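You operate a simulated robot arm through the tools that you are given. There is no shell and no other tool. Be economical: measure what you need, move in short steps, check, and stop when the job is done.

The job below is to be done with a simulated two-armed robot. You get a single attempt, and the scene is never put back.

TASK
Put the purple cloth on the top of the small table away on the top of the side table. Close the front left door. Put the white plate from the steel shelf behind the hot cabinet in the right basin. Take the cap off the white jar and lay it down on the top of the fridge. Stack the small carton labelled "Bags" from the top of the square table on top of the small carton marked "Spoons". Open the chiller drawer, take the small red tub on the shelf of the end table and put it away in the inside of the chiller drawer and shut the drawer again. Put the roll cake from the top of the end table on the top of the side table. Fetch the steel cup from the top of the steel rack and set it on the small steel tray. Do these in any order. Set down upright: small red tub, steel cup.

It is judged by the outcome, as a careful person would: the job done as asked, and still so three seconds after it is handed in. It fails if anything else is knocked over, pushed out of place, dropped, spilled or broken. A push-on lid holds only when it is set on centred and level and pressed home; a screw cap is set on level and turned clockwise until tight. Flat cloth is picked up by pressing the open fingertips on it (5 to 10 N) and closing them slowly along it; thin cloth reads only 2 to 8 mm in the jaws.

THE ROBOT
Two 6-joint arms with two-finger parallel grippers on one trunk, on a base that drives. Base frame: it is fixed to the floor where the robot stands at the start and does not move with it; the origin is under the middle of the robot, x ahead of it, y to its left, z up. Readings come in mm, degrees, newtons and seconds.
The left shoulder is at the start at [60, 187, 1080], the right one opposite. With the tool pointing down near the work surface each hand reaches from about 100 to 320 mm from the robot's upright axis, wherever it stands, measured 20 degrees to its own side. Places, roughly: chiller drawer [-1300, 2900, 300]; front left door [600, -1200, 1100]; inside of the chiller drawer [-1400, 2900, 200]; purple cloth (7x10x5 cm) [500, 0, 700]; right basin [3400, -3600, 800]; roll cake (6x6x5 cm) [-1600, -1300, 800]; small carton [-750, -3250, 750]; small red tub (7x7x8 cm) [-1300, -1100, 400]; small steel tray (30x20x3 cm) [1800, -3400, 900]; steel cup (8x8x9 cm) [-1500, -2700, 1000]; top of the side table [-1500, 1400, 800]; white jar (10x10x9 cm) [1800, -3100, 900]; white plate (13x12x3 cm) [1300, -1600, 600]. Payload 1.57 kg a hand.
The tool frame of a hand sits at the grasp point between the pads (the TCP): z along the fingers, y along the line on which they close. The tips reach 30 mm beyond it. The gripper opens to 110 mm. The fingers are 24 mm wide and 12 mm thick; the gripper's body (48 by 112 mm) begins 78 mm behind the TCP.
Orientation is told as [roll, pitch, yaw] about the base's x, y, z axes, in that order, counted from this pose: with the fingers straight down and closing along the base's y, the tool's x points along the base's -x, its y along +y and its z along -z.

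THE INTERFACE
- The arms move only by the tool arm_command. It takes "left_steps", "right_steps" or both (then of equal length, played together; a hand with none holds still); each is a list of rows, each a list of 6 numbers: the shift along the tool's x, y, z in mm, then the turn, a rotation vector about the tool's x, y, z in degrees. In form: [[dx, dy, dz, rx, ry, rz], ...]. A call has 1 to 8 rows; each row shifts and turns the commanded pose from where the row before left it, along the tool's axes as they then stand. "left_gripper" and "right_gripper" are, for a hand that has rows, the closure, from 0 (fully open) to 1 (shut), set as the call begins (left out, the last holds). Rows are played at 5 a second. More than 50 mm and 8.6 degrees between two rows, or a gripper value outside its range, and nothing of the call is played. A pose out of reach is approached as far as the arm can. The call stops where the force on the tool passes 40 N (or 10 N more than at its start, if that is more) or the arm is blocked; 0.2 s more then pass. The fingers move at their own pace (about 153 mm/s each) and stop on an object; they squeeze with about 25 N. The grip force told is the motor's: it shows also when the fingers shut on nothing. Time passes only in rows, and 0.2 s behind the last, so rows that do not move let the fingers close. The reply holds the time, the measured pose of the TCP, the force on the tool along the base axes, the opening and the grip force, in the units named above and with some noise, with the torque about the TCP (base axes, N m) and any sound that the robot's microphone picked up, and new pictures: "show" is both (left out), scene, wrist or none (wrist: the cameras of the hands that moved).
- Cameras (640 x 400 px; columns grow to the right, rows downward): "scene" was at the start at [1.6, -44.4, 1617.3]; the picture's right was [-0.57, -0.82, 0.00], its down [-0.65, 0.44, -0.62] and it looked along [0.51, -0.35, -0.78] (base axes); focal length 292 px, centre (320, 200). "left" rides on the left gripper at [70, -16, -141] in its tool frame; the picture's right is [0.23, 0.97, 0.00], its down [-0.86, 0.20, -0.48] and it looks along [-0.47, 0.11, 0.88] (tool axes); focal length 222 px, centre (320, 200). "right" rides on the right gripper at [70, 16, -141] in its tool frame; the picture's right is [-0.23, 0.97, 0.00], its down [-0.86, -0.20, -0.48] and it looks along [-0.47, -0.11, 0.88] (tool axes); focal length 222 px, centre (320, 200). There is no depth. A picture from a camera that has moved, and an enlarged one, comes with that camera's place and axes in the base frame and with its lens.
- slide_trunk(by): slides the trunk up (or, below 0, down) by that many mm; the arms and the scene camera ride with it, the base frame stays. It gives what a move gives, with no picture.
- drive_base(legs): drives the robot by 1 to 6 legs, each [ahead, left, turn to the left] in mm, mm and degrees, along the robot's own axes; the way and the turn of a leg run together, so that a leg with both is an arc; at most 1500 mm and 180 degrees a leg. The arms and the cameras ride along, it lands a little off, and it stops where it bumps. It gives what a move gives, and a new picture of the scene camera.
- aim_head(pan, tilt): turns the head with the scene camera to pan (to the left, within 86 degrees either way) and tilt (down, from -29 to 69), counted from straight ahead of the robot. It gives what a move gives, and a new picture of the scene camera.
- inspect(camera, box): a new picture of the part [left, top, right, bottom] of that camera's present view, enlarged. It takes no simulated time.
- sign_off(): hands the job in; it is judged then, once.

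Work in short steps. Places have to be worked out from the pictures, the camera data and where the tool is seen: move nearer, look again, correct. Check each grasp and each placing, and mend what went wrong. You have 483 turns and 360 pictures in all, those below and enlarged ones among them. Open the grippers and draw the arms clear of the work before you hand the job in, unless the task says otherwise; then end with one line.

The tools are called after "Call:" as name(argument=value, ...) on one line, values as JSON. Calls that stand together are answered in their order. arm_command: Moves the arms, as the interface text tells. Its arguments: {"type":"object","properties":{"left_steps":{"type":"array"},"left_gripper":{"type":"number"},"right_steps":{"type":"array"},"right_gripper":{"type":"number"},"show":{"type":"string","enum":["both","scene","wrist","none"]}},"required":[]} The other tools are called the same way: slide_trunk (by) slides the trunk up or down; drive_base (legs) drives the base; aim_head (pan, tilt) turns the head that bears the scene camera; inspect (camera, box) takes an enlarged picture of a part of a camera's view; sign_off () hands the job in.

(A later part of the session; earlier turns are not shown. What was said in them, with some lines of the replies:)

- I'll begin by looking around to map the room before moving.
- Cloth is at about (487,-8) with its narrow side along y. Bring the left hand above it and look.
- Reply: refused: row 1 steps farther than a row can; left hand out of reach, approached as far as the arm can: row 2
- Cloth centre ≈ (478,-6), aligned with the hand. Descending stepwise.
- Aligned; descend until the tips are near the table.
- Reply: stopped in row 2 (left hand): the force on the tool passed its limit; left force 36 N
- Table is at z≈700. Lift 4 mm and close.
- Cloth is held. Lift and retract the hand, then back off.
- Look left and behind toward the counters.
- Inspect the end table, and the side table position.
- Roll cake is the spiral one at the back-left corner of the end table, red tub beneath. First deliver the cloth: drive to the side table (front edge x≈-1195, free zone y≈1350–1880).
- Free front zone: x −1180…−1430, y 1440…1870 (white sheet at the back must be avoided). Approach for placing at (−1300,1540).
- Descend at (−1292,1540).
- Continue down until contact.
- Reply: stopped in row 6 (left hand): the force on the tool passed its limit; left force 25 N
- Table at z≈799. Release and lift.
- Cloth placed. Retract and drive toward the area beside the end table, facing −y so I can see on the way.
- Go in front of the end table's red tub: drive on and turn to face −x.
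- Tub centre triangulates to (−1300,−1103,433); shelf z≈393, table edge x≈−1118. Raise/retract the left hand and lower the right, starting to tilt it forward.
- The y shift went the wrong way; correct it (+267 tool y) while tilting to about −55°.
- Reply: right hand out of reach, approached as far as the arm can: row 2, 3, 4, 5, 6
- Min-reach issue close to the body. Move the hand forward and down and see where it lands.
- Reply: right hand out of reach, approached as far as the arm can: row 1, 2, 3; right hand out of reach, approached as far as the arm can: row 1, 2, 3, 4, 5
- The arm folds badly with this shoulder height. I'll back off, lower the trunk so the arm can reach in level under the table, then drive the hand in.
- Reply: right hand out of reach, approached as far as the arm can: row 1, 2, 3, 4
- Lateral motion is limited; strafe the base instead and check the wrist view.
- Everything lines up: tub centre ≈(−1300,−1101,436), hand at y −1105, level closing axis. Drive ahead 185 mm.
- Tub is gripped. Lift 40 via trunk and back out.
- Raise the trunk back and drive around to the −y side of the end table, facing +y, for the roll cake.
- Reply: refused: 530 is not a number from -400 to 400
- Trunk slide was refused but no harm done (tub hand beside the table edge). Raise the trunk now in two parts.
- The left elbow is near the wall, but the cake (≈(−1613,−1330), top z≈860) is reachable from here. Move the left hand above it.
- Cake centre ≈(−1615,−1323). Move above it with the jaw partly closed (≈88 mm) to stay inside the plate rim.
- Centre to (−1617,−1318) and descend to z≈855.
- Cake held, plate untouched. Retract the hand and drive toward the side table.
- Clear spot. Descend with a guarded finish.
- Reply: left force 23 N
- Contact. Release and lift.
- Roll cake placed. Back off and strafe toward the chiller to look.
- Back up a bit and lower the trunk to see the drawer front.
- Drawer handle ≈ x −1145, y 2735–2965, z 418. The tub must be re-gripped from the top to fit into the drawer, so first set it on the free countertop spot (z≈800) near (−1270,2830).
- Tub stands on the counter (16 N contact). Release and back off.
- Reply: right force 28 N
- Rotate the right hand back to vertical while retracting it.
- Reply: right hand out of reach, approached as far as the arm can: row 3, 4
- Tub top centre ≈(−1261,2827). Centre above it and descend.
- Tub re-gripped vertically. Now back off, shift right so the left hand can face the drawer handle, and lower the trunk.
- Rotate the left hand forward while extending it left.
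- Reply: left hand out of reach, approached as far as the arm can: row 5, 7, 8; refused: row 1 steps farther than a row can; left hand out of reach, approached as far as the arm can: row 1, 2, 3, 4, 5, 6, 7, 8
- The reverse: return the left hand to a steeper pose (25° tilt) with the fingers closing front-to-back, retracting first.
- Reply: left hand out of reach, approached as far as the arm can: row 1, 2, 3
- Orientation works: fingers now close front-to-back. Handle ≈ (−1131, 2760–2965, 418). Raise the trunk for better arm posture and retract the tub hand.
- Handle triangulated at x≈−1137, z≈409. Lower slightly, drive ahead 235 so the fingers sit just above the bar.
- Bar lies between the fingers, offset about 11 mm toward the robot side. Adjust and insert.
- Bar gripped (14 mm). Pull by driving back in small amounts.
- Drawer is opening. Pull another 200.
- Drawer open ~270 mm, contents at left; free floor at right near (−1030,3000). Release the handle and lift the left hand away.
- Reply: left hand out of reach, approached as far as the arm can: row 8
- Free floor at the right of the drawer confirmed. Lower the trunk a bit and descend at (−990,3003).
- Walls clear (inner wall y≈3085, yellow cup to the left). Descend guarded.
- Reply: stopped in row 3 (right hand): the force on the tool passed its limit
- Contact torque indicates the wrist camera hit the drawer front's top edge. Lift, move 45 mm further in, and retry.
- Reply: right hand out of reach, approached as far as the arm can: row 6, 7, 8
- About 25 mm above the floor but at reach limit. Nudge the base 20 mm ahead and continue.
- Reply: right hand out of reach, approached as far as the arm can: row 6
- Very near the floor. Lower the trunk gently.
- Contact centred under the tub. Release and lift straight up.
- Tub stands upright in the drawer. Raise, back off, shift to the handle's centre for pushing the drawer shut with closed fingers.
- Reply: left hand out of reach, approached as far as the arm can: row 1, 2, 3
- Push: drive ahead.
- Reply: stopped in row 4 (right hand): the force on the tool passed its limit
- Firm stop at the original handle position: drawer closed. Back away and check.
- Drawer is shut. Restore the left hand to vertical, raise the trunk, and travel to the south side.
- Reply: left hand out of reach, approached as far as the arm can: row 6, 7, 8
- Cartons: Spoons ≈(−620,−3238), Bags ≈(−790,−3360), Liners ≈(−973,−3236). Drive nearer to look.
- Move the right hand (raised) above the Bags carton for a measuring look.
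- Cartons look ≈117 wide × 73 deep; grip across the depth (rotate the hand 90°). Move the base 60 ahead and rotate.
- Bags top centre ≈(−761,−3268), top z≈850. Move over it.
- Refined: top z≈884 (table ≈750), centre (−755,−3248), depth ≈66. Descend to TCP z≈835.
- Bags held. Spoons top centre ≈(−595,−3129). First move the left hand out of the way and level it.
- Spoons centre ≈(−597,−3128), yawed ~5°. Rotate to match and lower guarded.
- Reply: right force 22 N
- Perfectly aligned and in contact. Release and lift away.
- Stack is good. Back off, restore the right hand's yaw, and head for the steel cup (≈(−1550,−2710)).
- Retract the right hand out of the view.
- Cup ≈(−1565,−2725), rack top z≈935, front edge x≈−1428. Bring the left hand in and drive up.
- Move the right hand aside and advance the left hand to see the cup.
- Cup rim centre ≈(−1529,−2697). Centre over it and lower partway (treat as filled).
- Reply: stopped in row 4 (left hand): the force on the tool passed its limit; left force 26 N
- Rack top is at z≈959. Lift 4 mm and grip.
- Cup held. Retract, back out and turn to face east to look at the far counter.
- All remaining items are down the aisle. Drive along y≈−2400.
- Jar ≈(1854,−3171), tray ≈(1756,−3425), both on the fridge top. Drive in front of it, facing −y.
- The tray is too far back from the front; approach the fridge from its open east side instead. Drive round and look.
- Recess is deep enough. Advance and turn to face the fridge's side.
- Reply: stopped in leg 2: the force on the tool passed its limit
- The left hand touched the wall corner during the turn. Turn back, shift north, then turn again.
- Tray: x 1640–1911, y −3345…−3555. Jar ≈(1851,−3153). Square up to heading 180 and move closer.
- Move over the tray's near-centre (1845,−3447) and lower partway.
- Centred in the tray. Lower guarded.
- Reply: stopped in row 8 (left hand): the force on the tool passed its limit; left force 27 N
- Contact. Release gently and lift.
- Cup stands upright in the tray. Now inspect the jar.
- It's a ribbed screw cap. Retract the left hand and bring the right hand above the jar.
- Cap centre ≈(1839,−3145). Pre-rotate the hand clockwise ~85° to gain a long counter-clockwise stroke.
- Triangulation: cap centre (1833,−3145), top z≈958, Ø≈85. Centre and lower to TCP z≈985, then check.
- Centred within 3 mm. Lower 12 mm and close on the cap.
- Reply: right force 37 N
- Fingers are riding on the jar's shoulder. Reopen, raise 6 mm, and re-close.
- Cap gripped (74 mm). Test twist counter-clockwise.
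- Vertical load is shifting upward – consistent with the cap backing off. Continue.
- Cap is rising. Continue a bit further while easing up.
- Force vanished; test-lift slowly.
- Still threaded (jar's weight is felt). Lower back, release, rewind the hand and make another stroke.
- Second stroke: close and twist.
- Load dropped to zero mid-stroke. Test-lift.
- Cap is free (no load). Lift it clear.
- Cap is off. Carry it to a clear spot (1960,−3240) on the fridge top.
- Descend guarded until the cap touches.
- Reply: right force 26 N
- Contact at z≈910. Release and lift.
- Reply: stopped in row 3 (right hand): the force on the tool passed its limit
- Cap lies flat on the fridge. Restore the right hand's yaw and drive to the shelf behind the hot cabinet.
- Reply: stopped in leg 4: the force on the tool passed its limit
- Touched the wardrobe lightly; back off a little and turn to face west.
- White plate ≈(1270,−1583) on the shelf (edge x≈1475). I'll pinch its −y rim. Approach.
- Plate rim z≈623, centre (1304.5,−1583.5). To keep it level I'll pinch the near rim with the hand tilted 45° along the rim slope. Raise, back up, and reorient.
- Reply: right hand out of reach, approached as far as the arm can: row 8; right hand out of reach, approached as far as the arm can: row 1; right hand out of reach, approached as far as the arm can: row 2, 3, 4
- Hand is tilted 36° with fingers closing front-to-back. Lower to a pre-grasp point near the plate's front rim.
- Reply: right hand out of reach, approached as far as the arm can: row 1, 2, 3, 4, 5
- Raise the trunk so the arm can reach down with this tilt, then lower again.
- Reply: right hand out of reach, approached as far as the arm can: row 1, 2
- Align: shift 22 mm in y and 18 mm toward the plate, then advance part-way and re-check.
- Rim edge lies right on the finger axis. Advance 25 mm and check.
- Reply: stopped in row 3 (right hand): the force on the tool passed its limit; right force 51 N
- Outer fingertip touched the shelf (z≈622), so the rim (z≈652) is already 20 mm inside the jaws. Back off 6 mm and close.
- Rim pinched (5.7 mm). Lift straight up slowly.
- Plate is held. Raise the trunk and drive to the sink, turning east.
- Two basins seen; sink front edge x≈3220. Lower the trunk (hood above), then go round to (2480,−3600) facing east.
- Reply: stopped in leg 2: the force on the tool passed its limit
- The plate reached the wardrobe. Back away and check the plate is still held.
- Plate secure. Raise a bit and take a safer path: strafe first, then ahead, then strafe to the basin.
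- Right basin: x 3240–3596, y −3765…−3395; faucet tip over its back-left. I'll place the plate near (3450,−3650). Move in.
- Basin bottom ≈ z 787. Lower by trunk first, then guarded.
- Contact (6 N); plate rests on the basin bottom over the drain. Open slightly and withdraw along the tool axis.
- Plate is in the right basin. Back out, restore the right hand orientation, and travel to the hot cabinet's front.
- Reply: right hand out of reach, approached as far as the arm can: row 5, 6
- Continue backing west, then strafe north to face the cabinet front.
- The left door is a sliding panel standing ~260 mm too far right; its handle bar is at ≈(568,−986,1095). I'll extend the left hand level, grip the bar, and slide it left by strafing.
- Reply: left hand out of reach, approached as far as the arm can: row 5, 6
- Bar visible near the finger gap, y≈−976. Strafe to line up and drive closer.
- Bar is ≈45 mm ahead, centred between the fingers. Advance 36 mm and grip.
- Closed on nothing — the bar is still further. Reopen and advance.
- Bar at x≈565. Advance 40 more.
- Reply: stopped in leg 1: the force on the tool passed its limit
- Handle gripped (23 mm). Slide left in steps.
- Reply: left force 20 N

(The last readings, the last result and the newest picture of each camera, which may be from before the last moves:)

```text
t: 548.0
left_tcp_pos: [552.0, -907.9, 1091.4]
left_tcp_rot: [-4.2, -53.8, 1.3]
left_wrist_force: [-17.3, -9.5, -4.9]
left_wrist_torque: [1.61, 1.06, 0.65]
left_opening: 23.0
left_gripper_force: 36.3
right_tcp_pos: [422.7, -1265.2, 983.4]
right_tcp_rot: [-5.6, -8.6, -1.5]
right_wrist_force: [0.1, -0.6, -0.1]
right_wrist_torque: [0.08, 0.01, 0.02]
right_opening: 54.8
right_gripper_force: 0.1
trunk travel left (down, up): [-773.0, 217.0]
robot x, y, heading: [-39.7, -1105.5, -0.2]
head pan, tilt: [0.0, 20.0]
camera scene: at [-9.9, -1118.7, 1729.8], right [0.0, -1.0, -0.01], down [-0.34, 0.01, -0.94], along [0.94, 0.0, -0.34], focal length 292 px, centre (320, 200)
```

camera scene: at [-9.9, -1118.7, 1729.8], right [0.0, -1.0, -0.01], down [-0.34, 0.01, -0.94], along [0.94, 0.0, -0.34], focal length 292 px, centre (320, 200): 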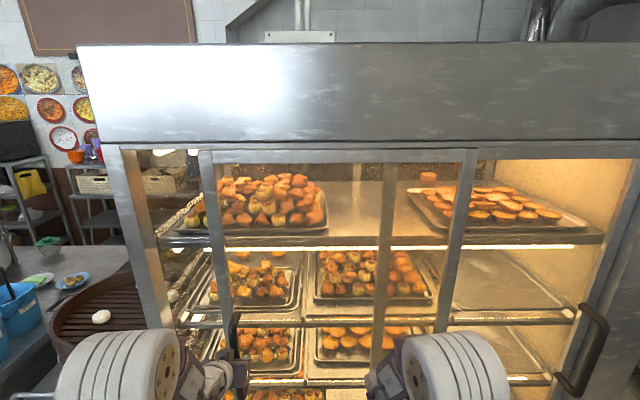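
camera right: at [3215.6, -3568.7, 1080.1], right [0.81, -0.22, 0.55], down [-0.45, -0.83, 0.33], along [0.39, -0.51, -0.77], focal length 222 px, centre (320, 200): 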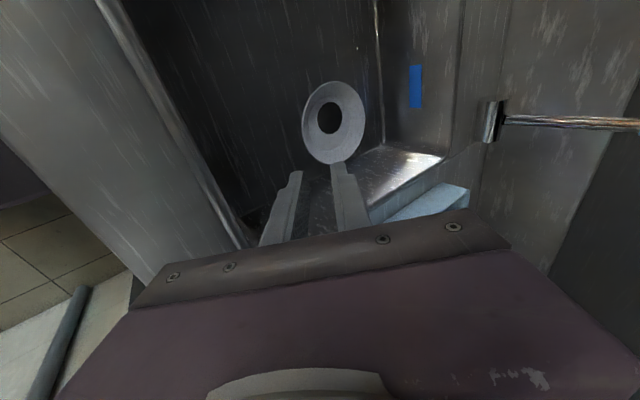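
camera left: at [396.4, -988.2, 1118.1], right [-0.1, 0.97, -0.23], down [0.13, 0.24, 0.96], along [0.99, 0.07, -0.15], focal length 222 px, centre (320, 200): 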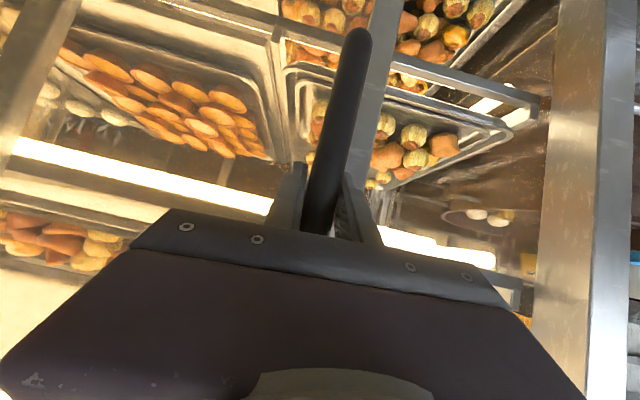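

Door moves along. Continue.

Call:
drive_base(legs=[[0, 100, 0]])

Call:
drive_base(legs=[[0, 60, 0]])

```text
t: 549.2
left_tcp_pos: [552.5, -808.3, 1090.6]
left_tcp_rot: [-4.2, -53.6, 0.9]
left_wrist_force: [-9.0, -6.5, 10.7]
left_wrist_torque: [1.55, 1.03, 0.48]
left_opening: 23.3
left_gripper_force: 35.2
right_tcp_pos: [420.8, -1165.6, 983.1]
right_tcp_rot: [-5.7, -8.6, -1.5]
right_wrist_force: [0.1, -0.6, 0.3]
right_wrist_torque: [-0.02, 0.0, 0.02]
right_opening: 55.2
right_gripper_force: 0.1
trunk travel left (down, up): [-773.0, 217.0]
robot x, y, heading: [-35.7, -1010.2, -0.6]
head pan, tilt: [0.0, 20.0]
camera scene: at [-10.3, -1017.1, 1729.9], right [-0.01, -1.0, -0.01], down [-0.34, 0.01, -0.94], along [0.94, 0.0, -0.34], focal length 292 px, centre (320, 200)
```

scene: 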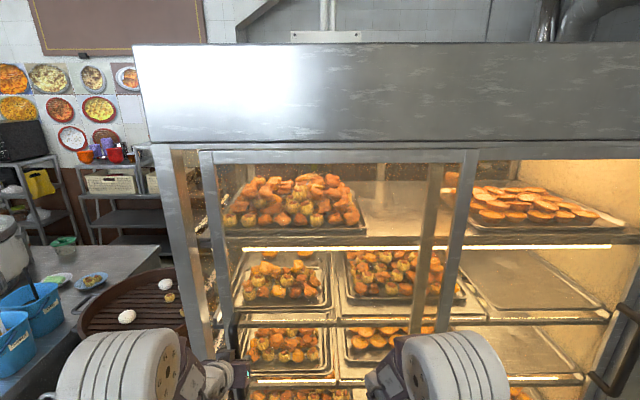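

```text
t: 550.2
left_tcp_pos: [553.1, -756.9, 1090.7]
left_tcp_rot: [-4.2, -53.6, -0.2]
left_wrist_force: [-9.2, -2.8, 6.2]
left_wrist_torque: [1.01, -0.7, -0.25]
left_opening: 22.9
left_gripper_force: 35.5
right_tcp_pos: [421.8, -1109.5, 983.6]
right_tcp_rot: [-5.9, -8.8, -1.6]
right_wrist_force: [0.1, -0.3, -0.3]
right_wrist_torque: [0.02, -0.01, 0.0]
right_opening: 54.8
right_gripper_force: 0.1
trunk travel left (down, up): [-773.0, 217.0]
robot x, y, heading: [-40.5, -954.3, -0.7]
head pan, tilt: [0.0, 20.0]
stopped in leg 1: the force on the tool passed its limit (the readings are from after the stop); the commanded pose is now the measured one
camera scene: at [-10.4, -956.9, 1730.1], right [-0.01, -1.0, 0.0], down [-0.34, 0.0, -0.94], along [0.94, -0.01, -0.34], focal length 292 px, centre (320, 200)
```

scene: 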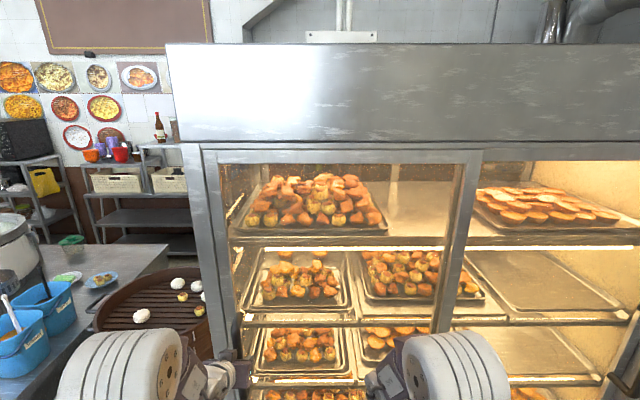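

Door hit its end stop. Check closely.

Call:
inspect(camera="scene", box=[160, 120, 320, 240])

Call:
arm_command(left_steps=[[0, 5, 0, 0, 0, 0], [0, 5, 0, 0, 0, 0], [0, 0, 0, 0, 0, 0]], show="none")

```text
3.33 times, centred on (240, 180) of scene
camera zoom: at [-10.4, -956.9, 1730.1], right [-0.01, -1.0, 0.0], down [-0.34, 0.0, -0.94], along [0.94, -0.01, -0.34], focal length 974 px, centre (587, 267)
```

zoom: 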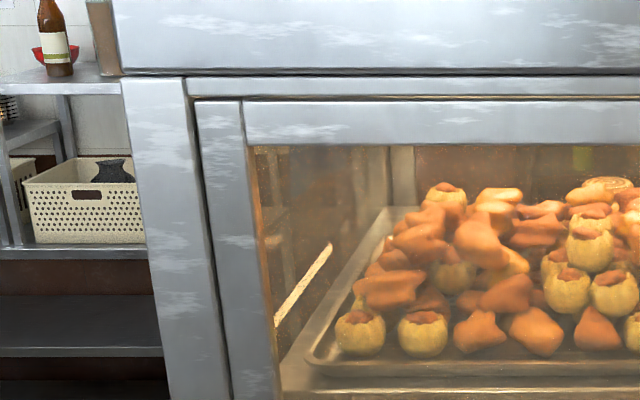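

```text
t: 551.0
left_tcp_pos: [552.5, -757.6, 1089.4]
left_tcp_rot: [-3.5, -53.5, -1.0]
left_wrist_force: [-15.4, -36.4, -1.5]
left_wrist_torque: [1.3, -1.17, 0.19]
left_opening: 22.7
left_gripper_force: 35.4
right_tcp_pos: [421.5, -1118.0, 982.0]
right_tcp_rot: [-5.5, -8.6, -1.7]
right_wrist_force: [0.3, -0.2, 0.1]
right_wrist_torque: [-0.01, 0.01, 0.01]
right_opening: 55.1
right_gripper_force: 0.2
trunk travel left (down, up): [-773.0, 217.0]
robot x, y, heading: [-40.5, -954.5, -0.4]
head pan, tilt: [0.0, 20.0]
```

Firmly against the frame. Release the handle and back off.

Call:
arm_command(left_steps=[[0, -6, 0, 0, 0, 0], [0, -4, 0, 0, 0, 0], [0, 0, 0, 0, 0, 0]], show="none")

Call:
arm_command(left_steps=[[0, 0, 0, 0, 0, 0], [0, 0, 0, 0, 0, 0], [0, 0, 0, 0, 0, 0]], left_gripper=0.3, show="none")

Call:
drive_base(legs=[[-300, 0, 0]])

```text
t: 551.8
left_tcp_pos: [552.9, -758.2, 1089.5]
left_tcp_rot: [-4.2, -53.6, 0.3]
left_wrist_force: [-12.3, -8.3, 5.4]
left_wrist_torque: [1.26, 0.78, 0.23]
left_opening: 23.0
left_gripper_force: 35.6
right_tcp_pos: [421.2, -1110.2, 983.5]
right_tcp_rot: [-5.7, -8.6, -1.5]
right_wrist_force: [0.9, 0.2, 0.4]
right_wrist_torque: [-0.03, 0.0, -0.01]
right_opening: 55.1
right_gripper_force: 0.0
trunk travel left (down, up): [-773.0, 217.0]
robot x, y, heading: [-37.5, -957.9, -0.1]
head pan, tilt: [0.0, 20.0]
```

```text
t: 552.6
left_tcp_pos: [551.1, -759.3, 1089.7]
left_tcp_rot: [-4.2, -53.5, 0.1]
left_wrist_force: [-18.4, -10.6, 0.6]
left_wrist_torque: [-0.26, 0.16, 0.4]
left_opening: 67.0
left_gripper_force: 0.1
right_tcp_pos: [420.7, -1111.8, 983.2]
right_tcp_rot: [-5.8, -8.7, -1.6]
right_wrist_force: [-0.3, -0.3, 0.7]
right_wrist_torque: [0.06, 0.0, -0.04]
right_opening: 55.0
right_gripper_force: 0.1
trunk travel left (down, up): [-773.0, 217.0]
robot x, y, heading: [-39.4, -955.9, -0.4]
head pan, tilt: [0.0, 20.0]
```

```text
t: 554.6
left_tcp_pos: [256.3, -758.0, 1086.4]
left_tcp_rot: [-4.4, -53.3, 0.1]
left_wrist_force: [-0.4, 0.0, -0.9]
left_wrist_torque: [0.01, 0.0, 0.01]
left_opening: 77.0
left_gripper_force: 0.0
right_tcp_pos: [123.3, -1108.4, 981.1]
right_tcp_rot: [-6.0, -8.4, -1.9]
right_wrist_force: [-0.4, -0.3, 0.6]
right_wrist_torque: [0.0, 0.02, 0.02]
right_opening: 55.0
right_gripper_force: 0.1
trunk travel left (down, up): [-773.0, 217.0]
robot x, y, heading: [-340.2, -955.5, -0.5]
head pan, tilt: [0.0, 20.0]
camera scene: at [-303.4, -954.6, 1729.9], right [-0.01, -1.0, 0.0], down [-0.34, 0.0, -0.94], along [0.94, -0.01, -0.34], focal length 292 px, centre (320, 200)
```

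scene: 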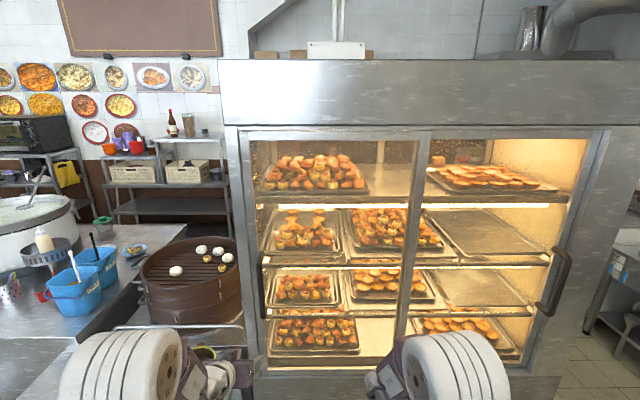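

All tasks are done; the door is closed. Open both grippers, retract, and hand in.

Call:
drive_base(legs=[[-150, 0, 0]])

Call:
arm_command(left_steps=[[0, 0, 0, 0, 0, 0], [0, 0, 0, 0, 0, 0]], right_steps=[[0, 0, 0, 0, 0, 0], [0, 0, 0, 0, 0, 0]], left_gripper=0, right_gripper=0, show="none")

Call:
sign_off()

```text
t: 556.0
left_tcp_pos: [109.9, -756.5, 1087.4]
left_tcp_rot: [-4.4, -53.2, 0.0]
left_wrist_force: [-1.1, -0.2, -0.4]
left_wrist_torque: [0.01, -0.02, -0.02]
left_opening: 77.1
left_gripper_force: 0.1
right_tcp_pos: [-23.4, -1106.4, 982.2]
right_tcp_rot: [-5.9, -8.4, -1.8]
right_wrist_force: [-0.5, 0.4, -0.2]
right_wrist_torque: [0.06, 0.01, 0.05]
right_opening: 55.0
right_gripper_force: 0.0
trunk travel left (down, up): [-773.0, 217.0]
robot x, y, heading: [-484.7, -952.2, -0.5]
head pan, tilt: [0.0, 20.0]
camera scene: at [-450.9, -953.2, 1729.8], right [-0.01, -1.0, 0.0], down [-0.34, 0.0, -0.94], along [0.94, -0.01, -0.34], focal length 292 px, centre (320, 200)
```

scene: 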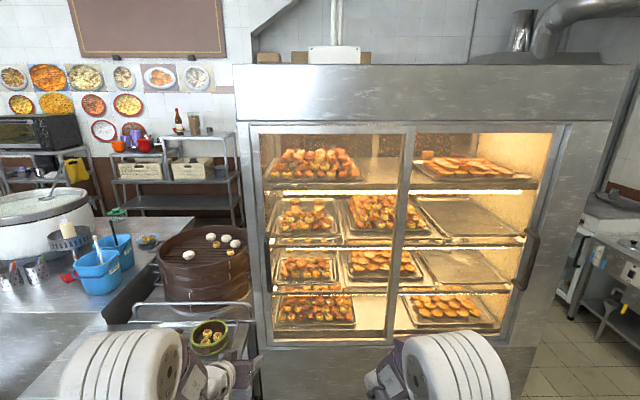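

```text
t: 556.6
left_tcp_pos: [107.2, -756.6, 1085.9]
left_tcp_rot: [-4.4, -53.3, 0.0]
left_wrist_force: [-0.6, -0.4, 1.0]
left_wrist_torque: [0.01, -0.01, 0.01]
left_opening: 110.1
left_gripper_force: 0.2
right_tcp_pos: [-24.7, -1107.9, 981.9]
right_tcp_rot: [-6.1, -8.5, -1.8]
right_wrist_force: [0.1, -0.1, -0.2]
right_wrist_torque: [0.0, 0.01, 0.0]
right_opening: 110.0
right_gripper_force: 0.1
trunk travel left (down, up): [-773.0, 217.0]
robot x, y, heading: [-486.1, -952.1, -0.5]
head pan, tilt: [0.0, 20.0]
```

```text
The job is handed in.
```

All eight jobs are done and handed in with the grippers open and the arms clear. On the way a hand brushed the wall corner by the fridge once and the wardrobe twice, and I saw nothing moved.
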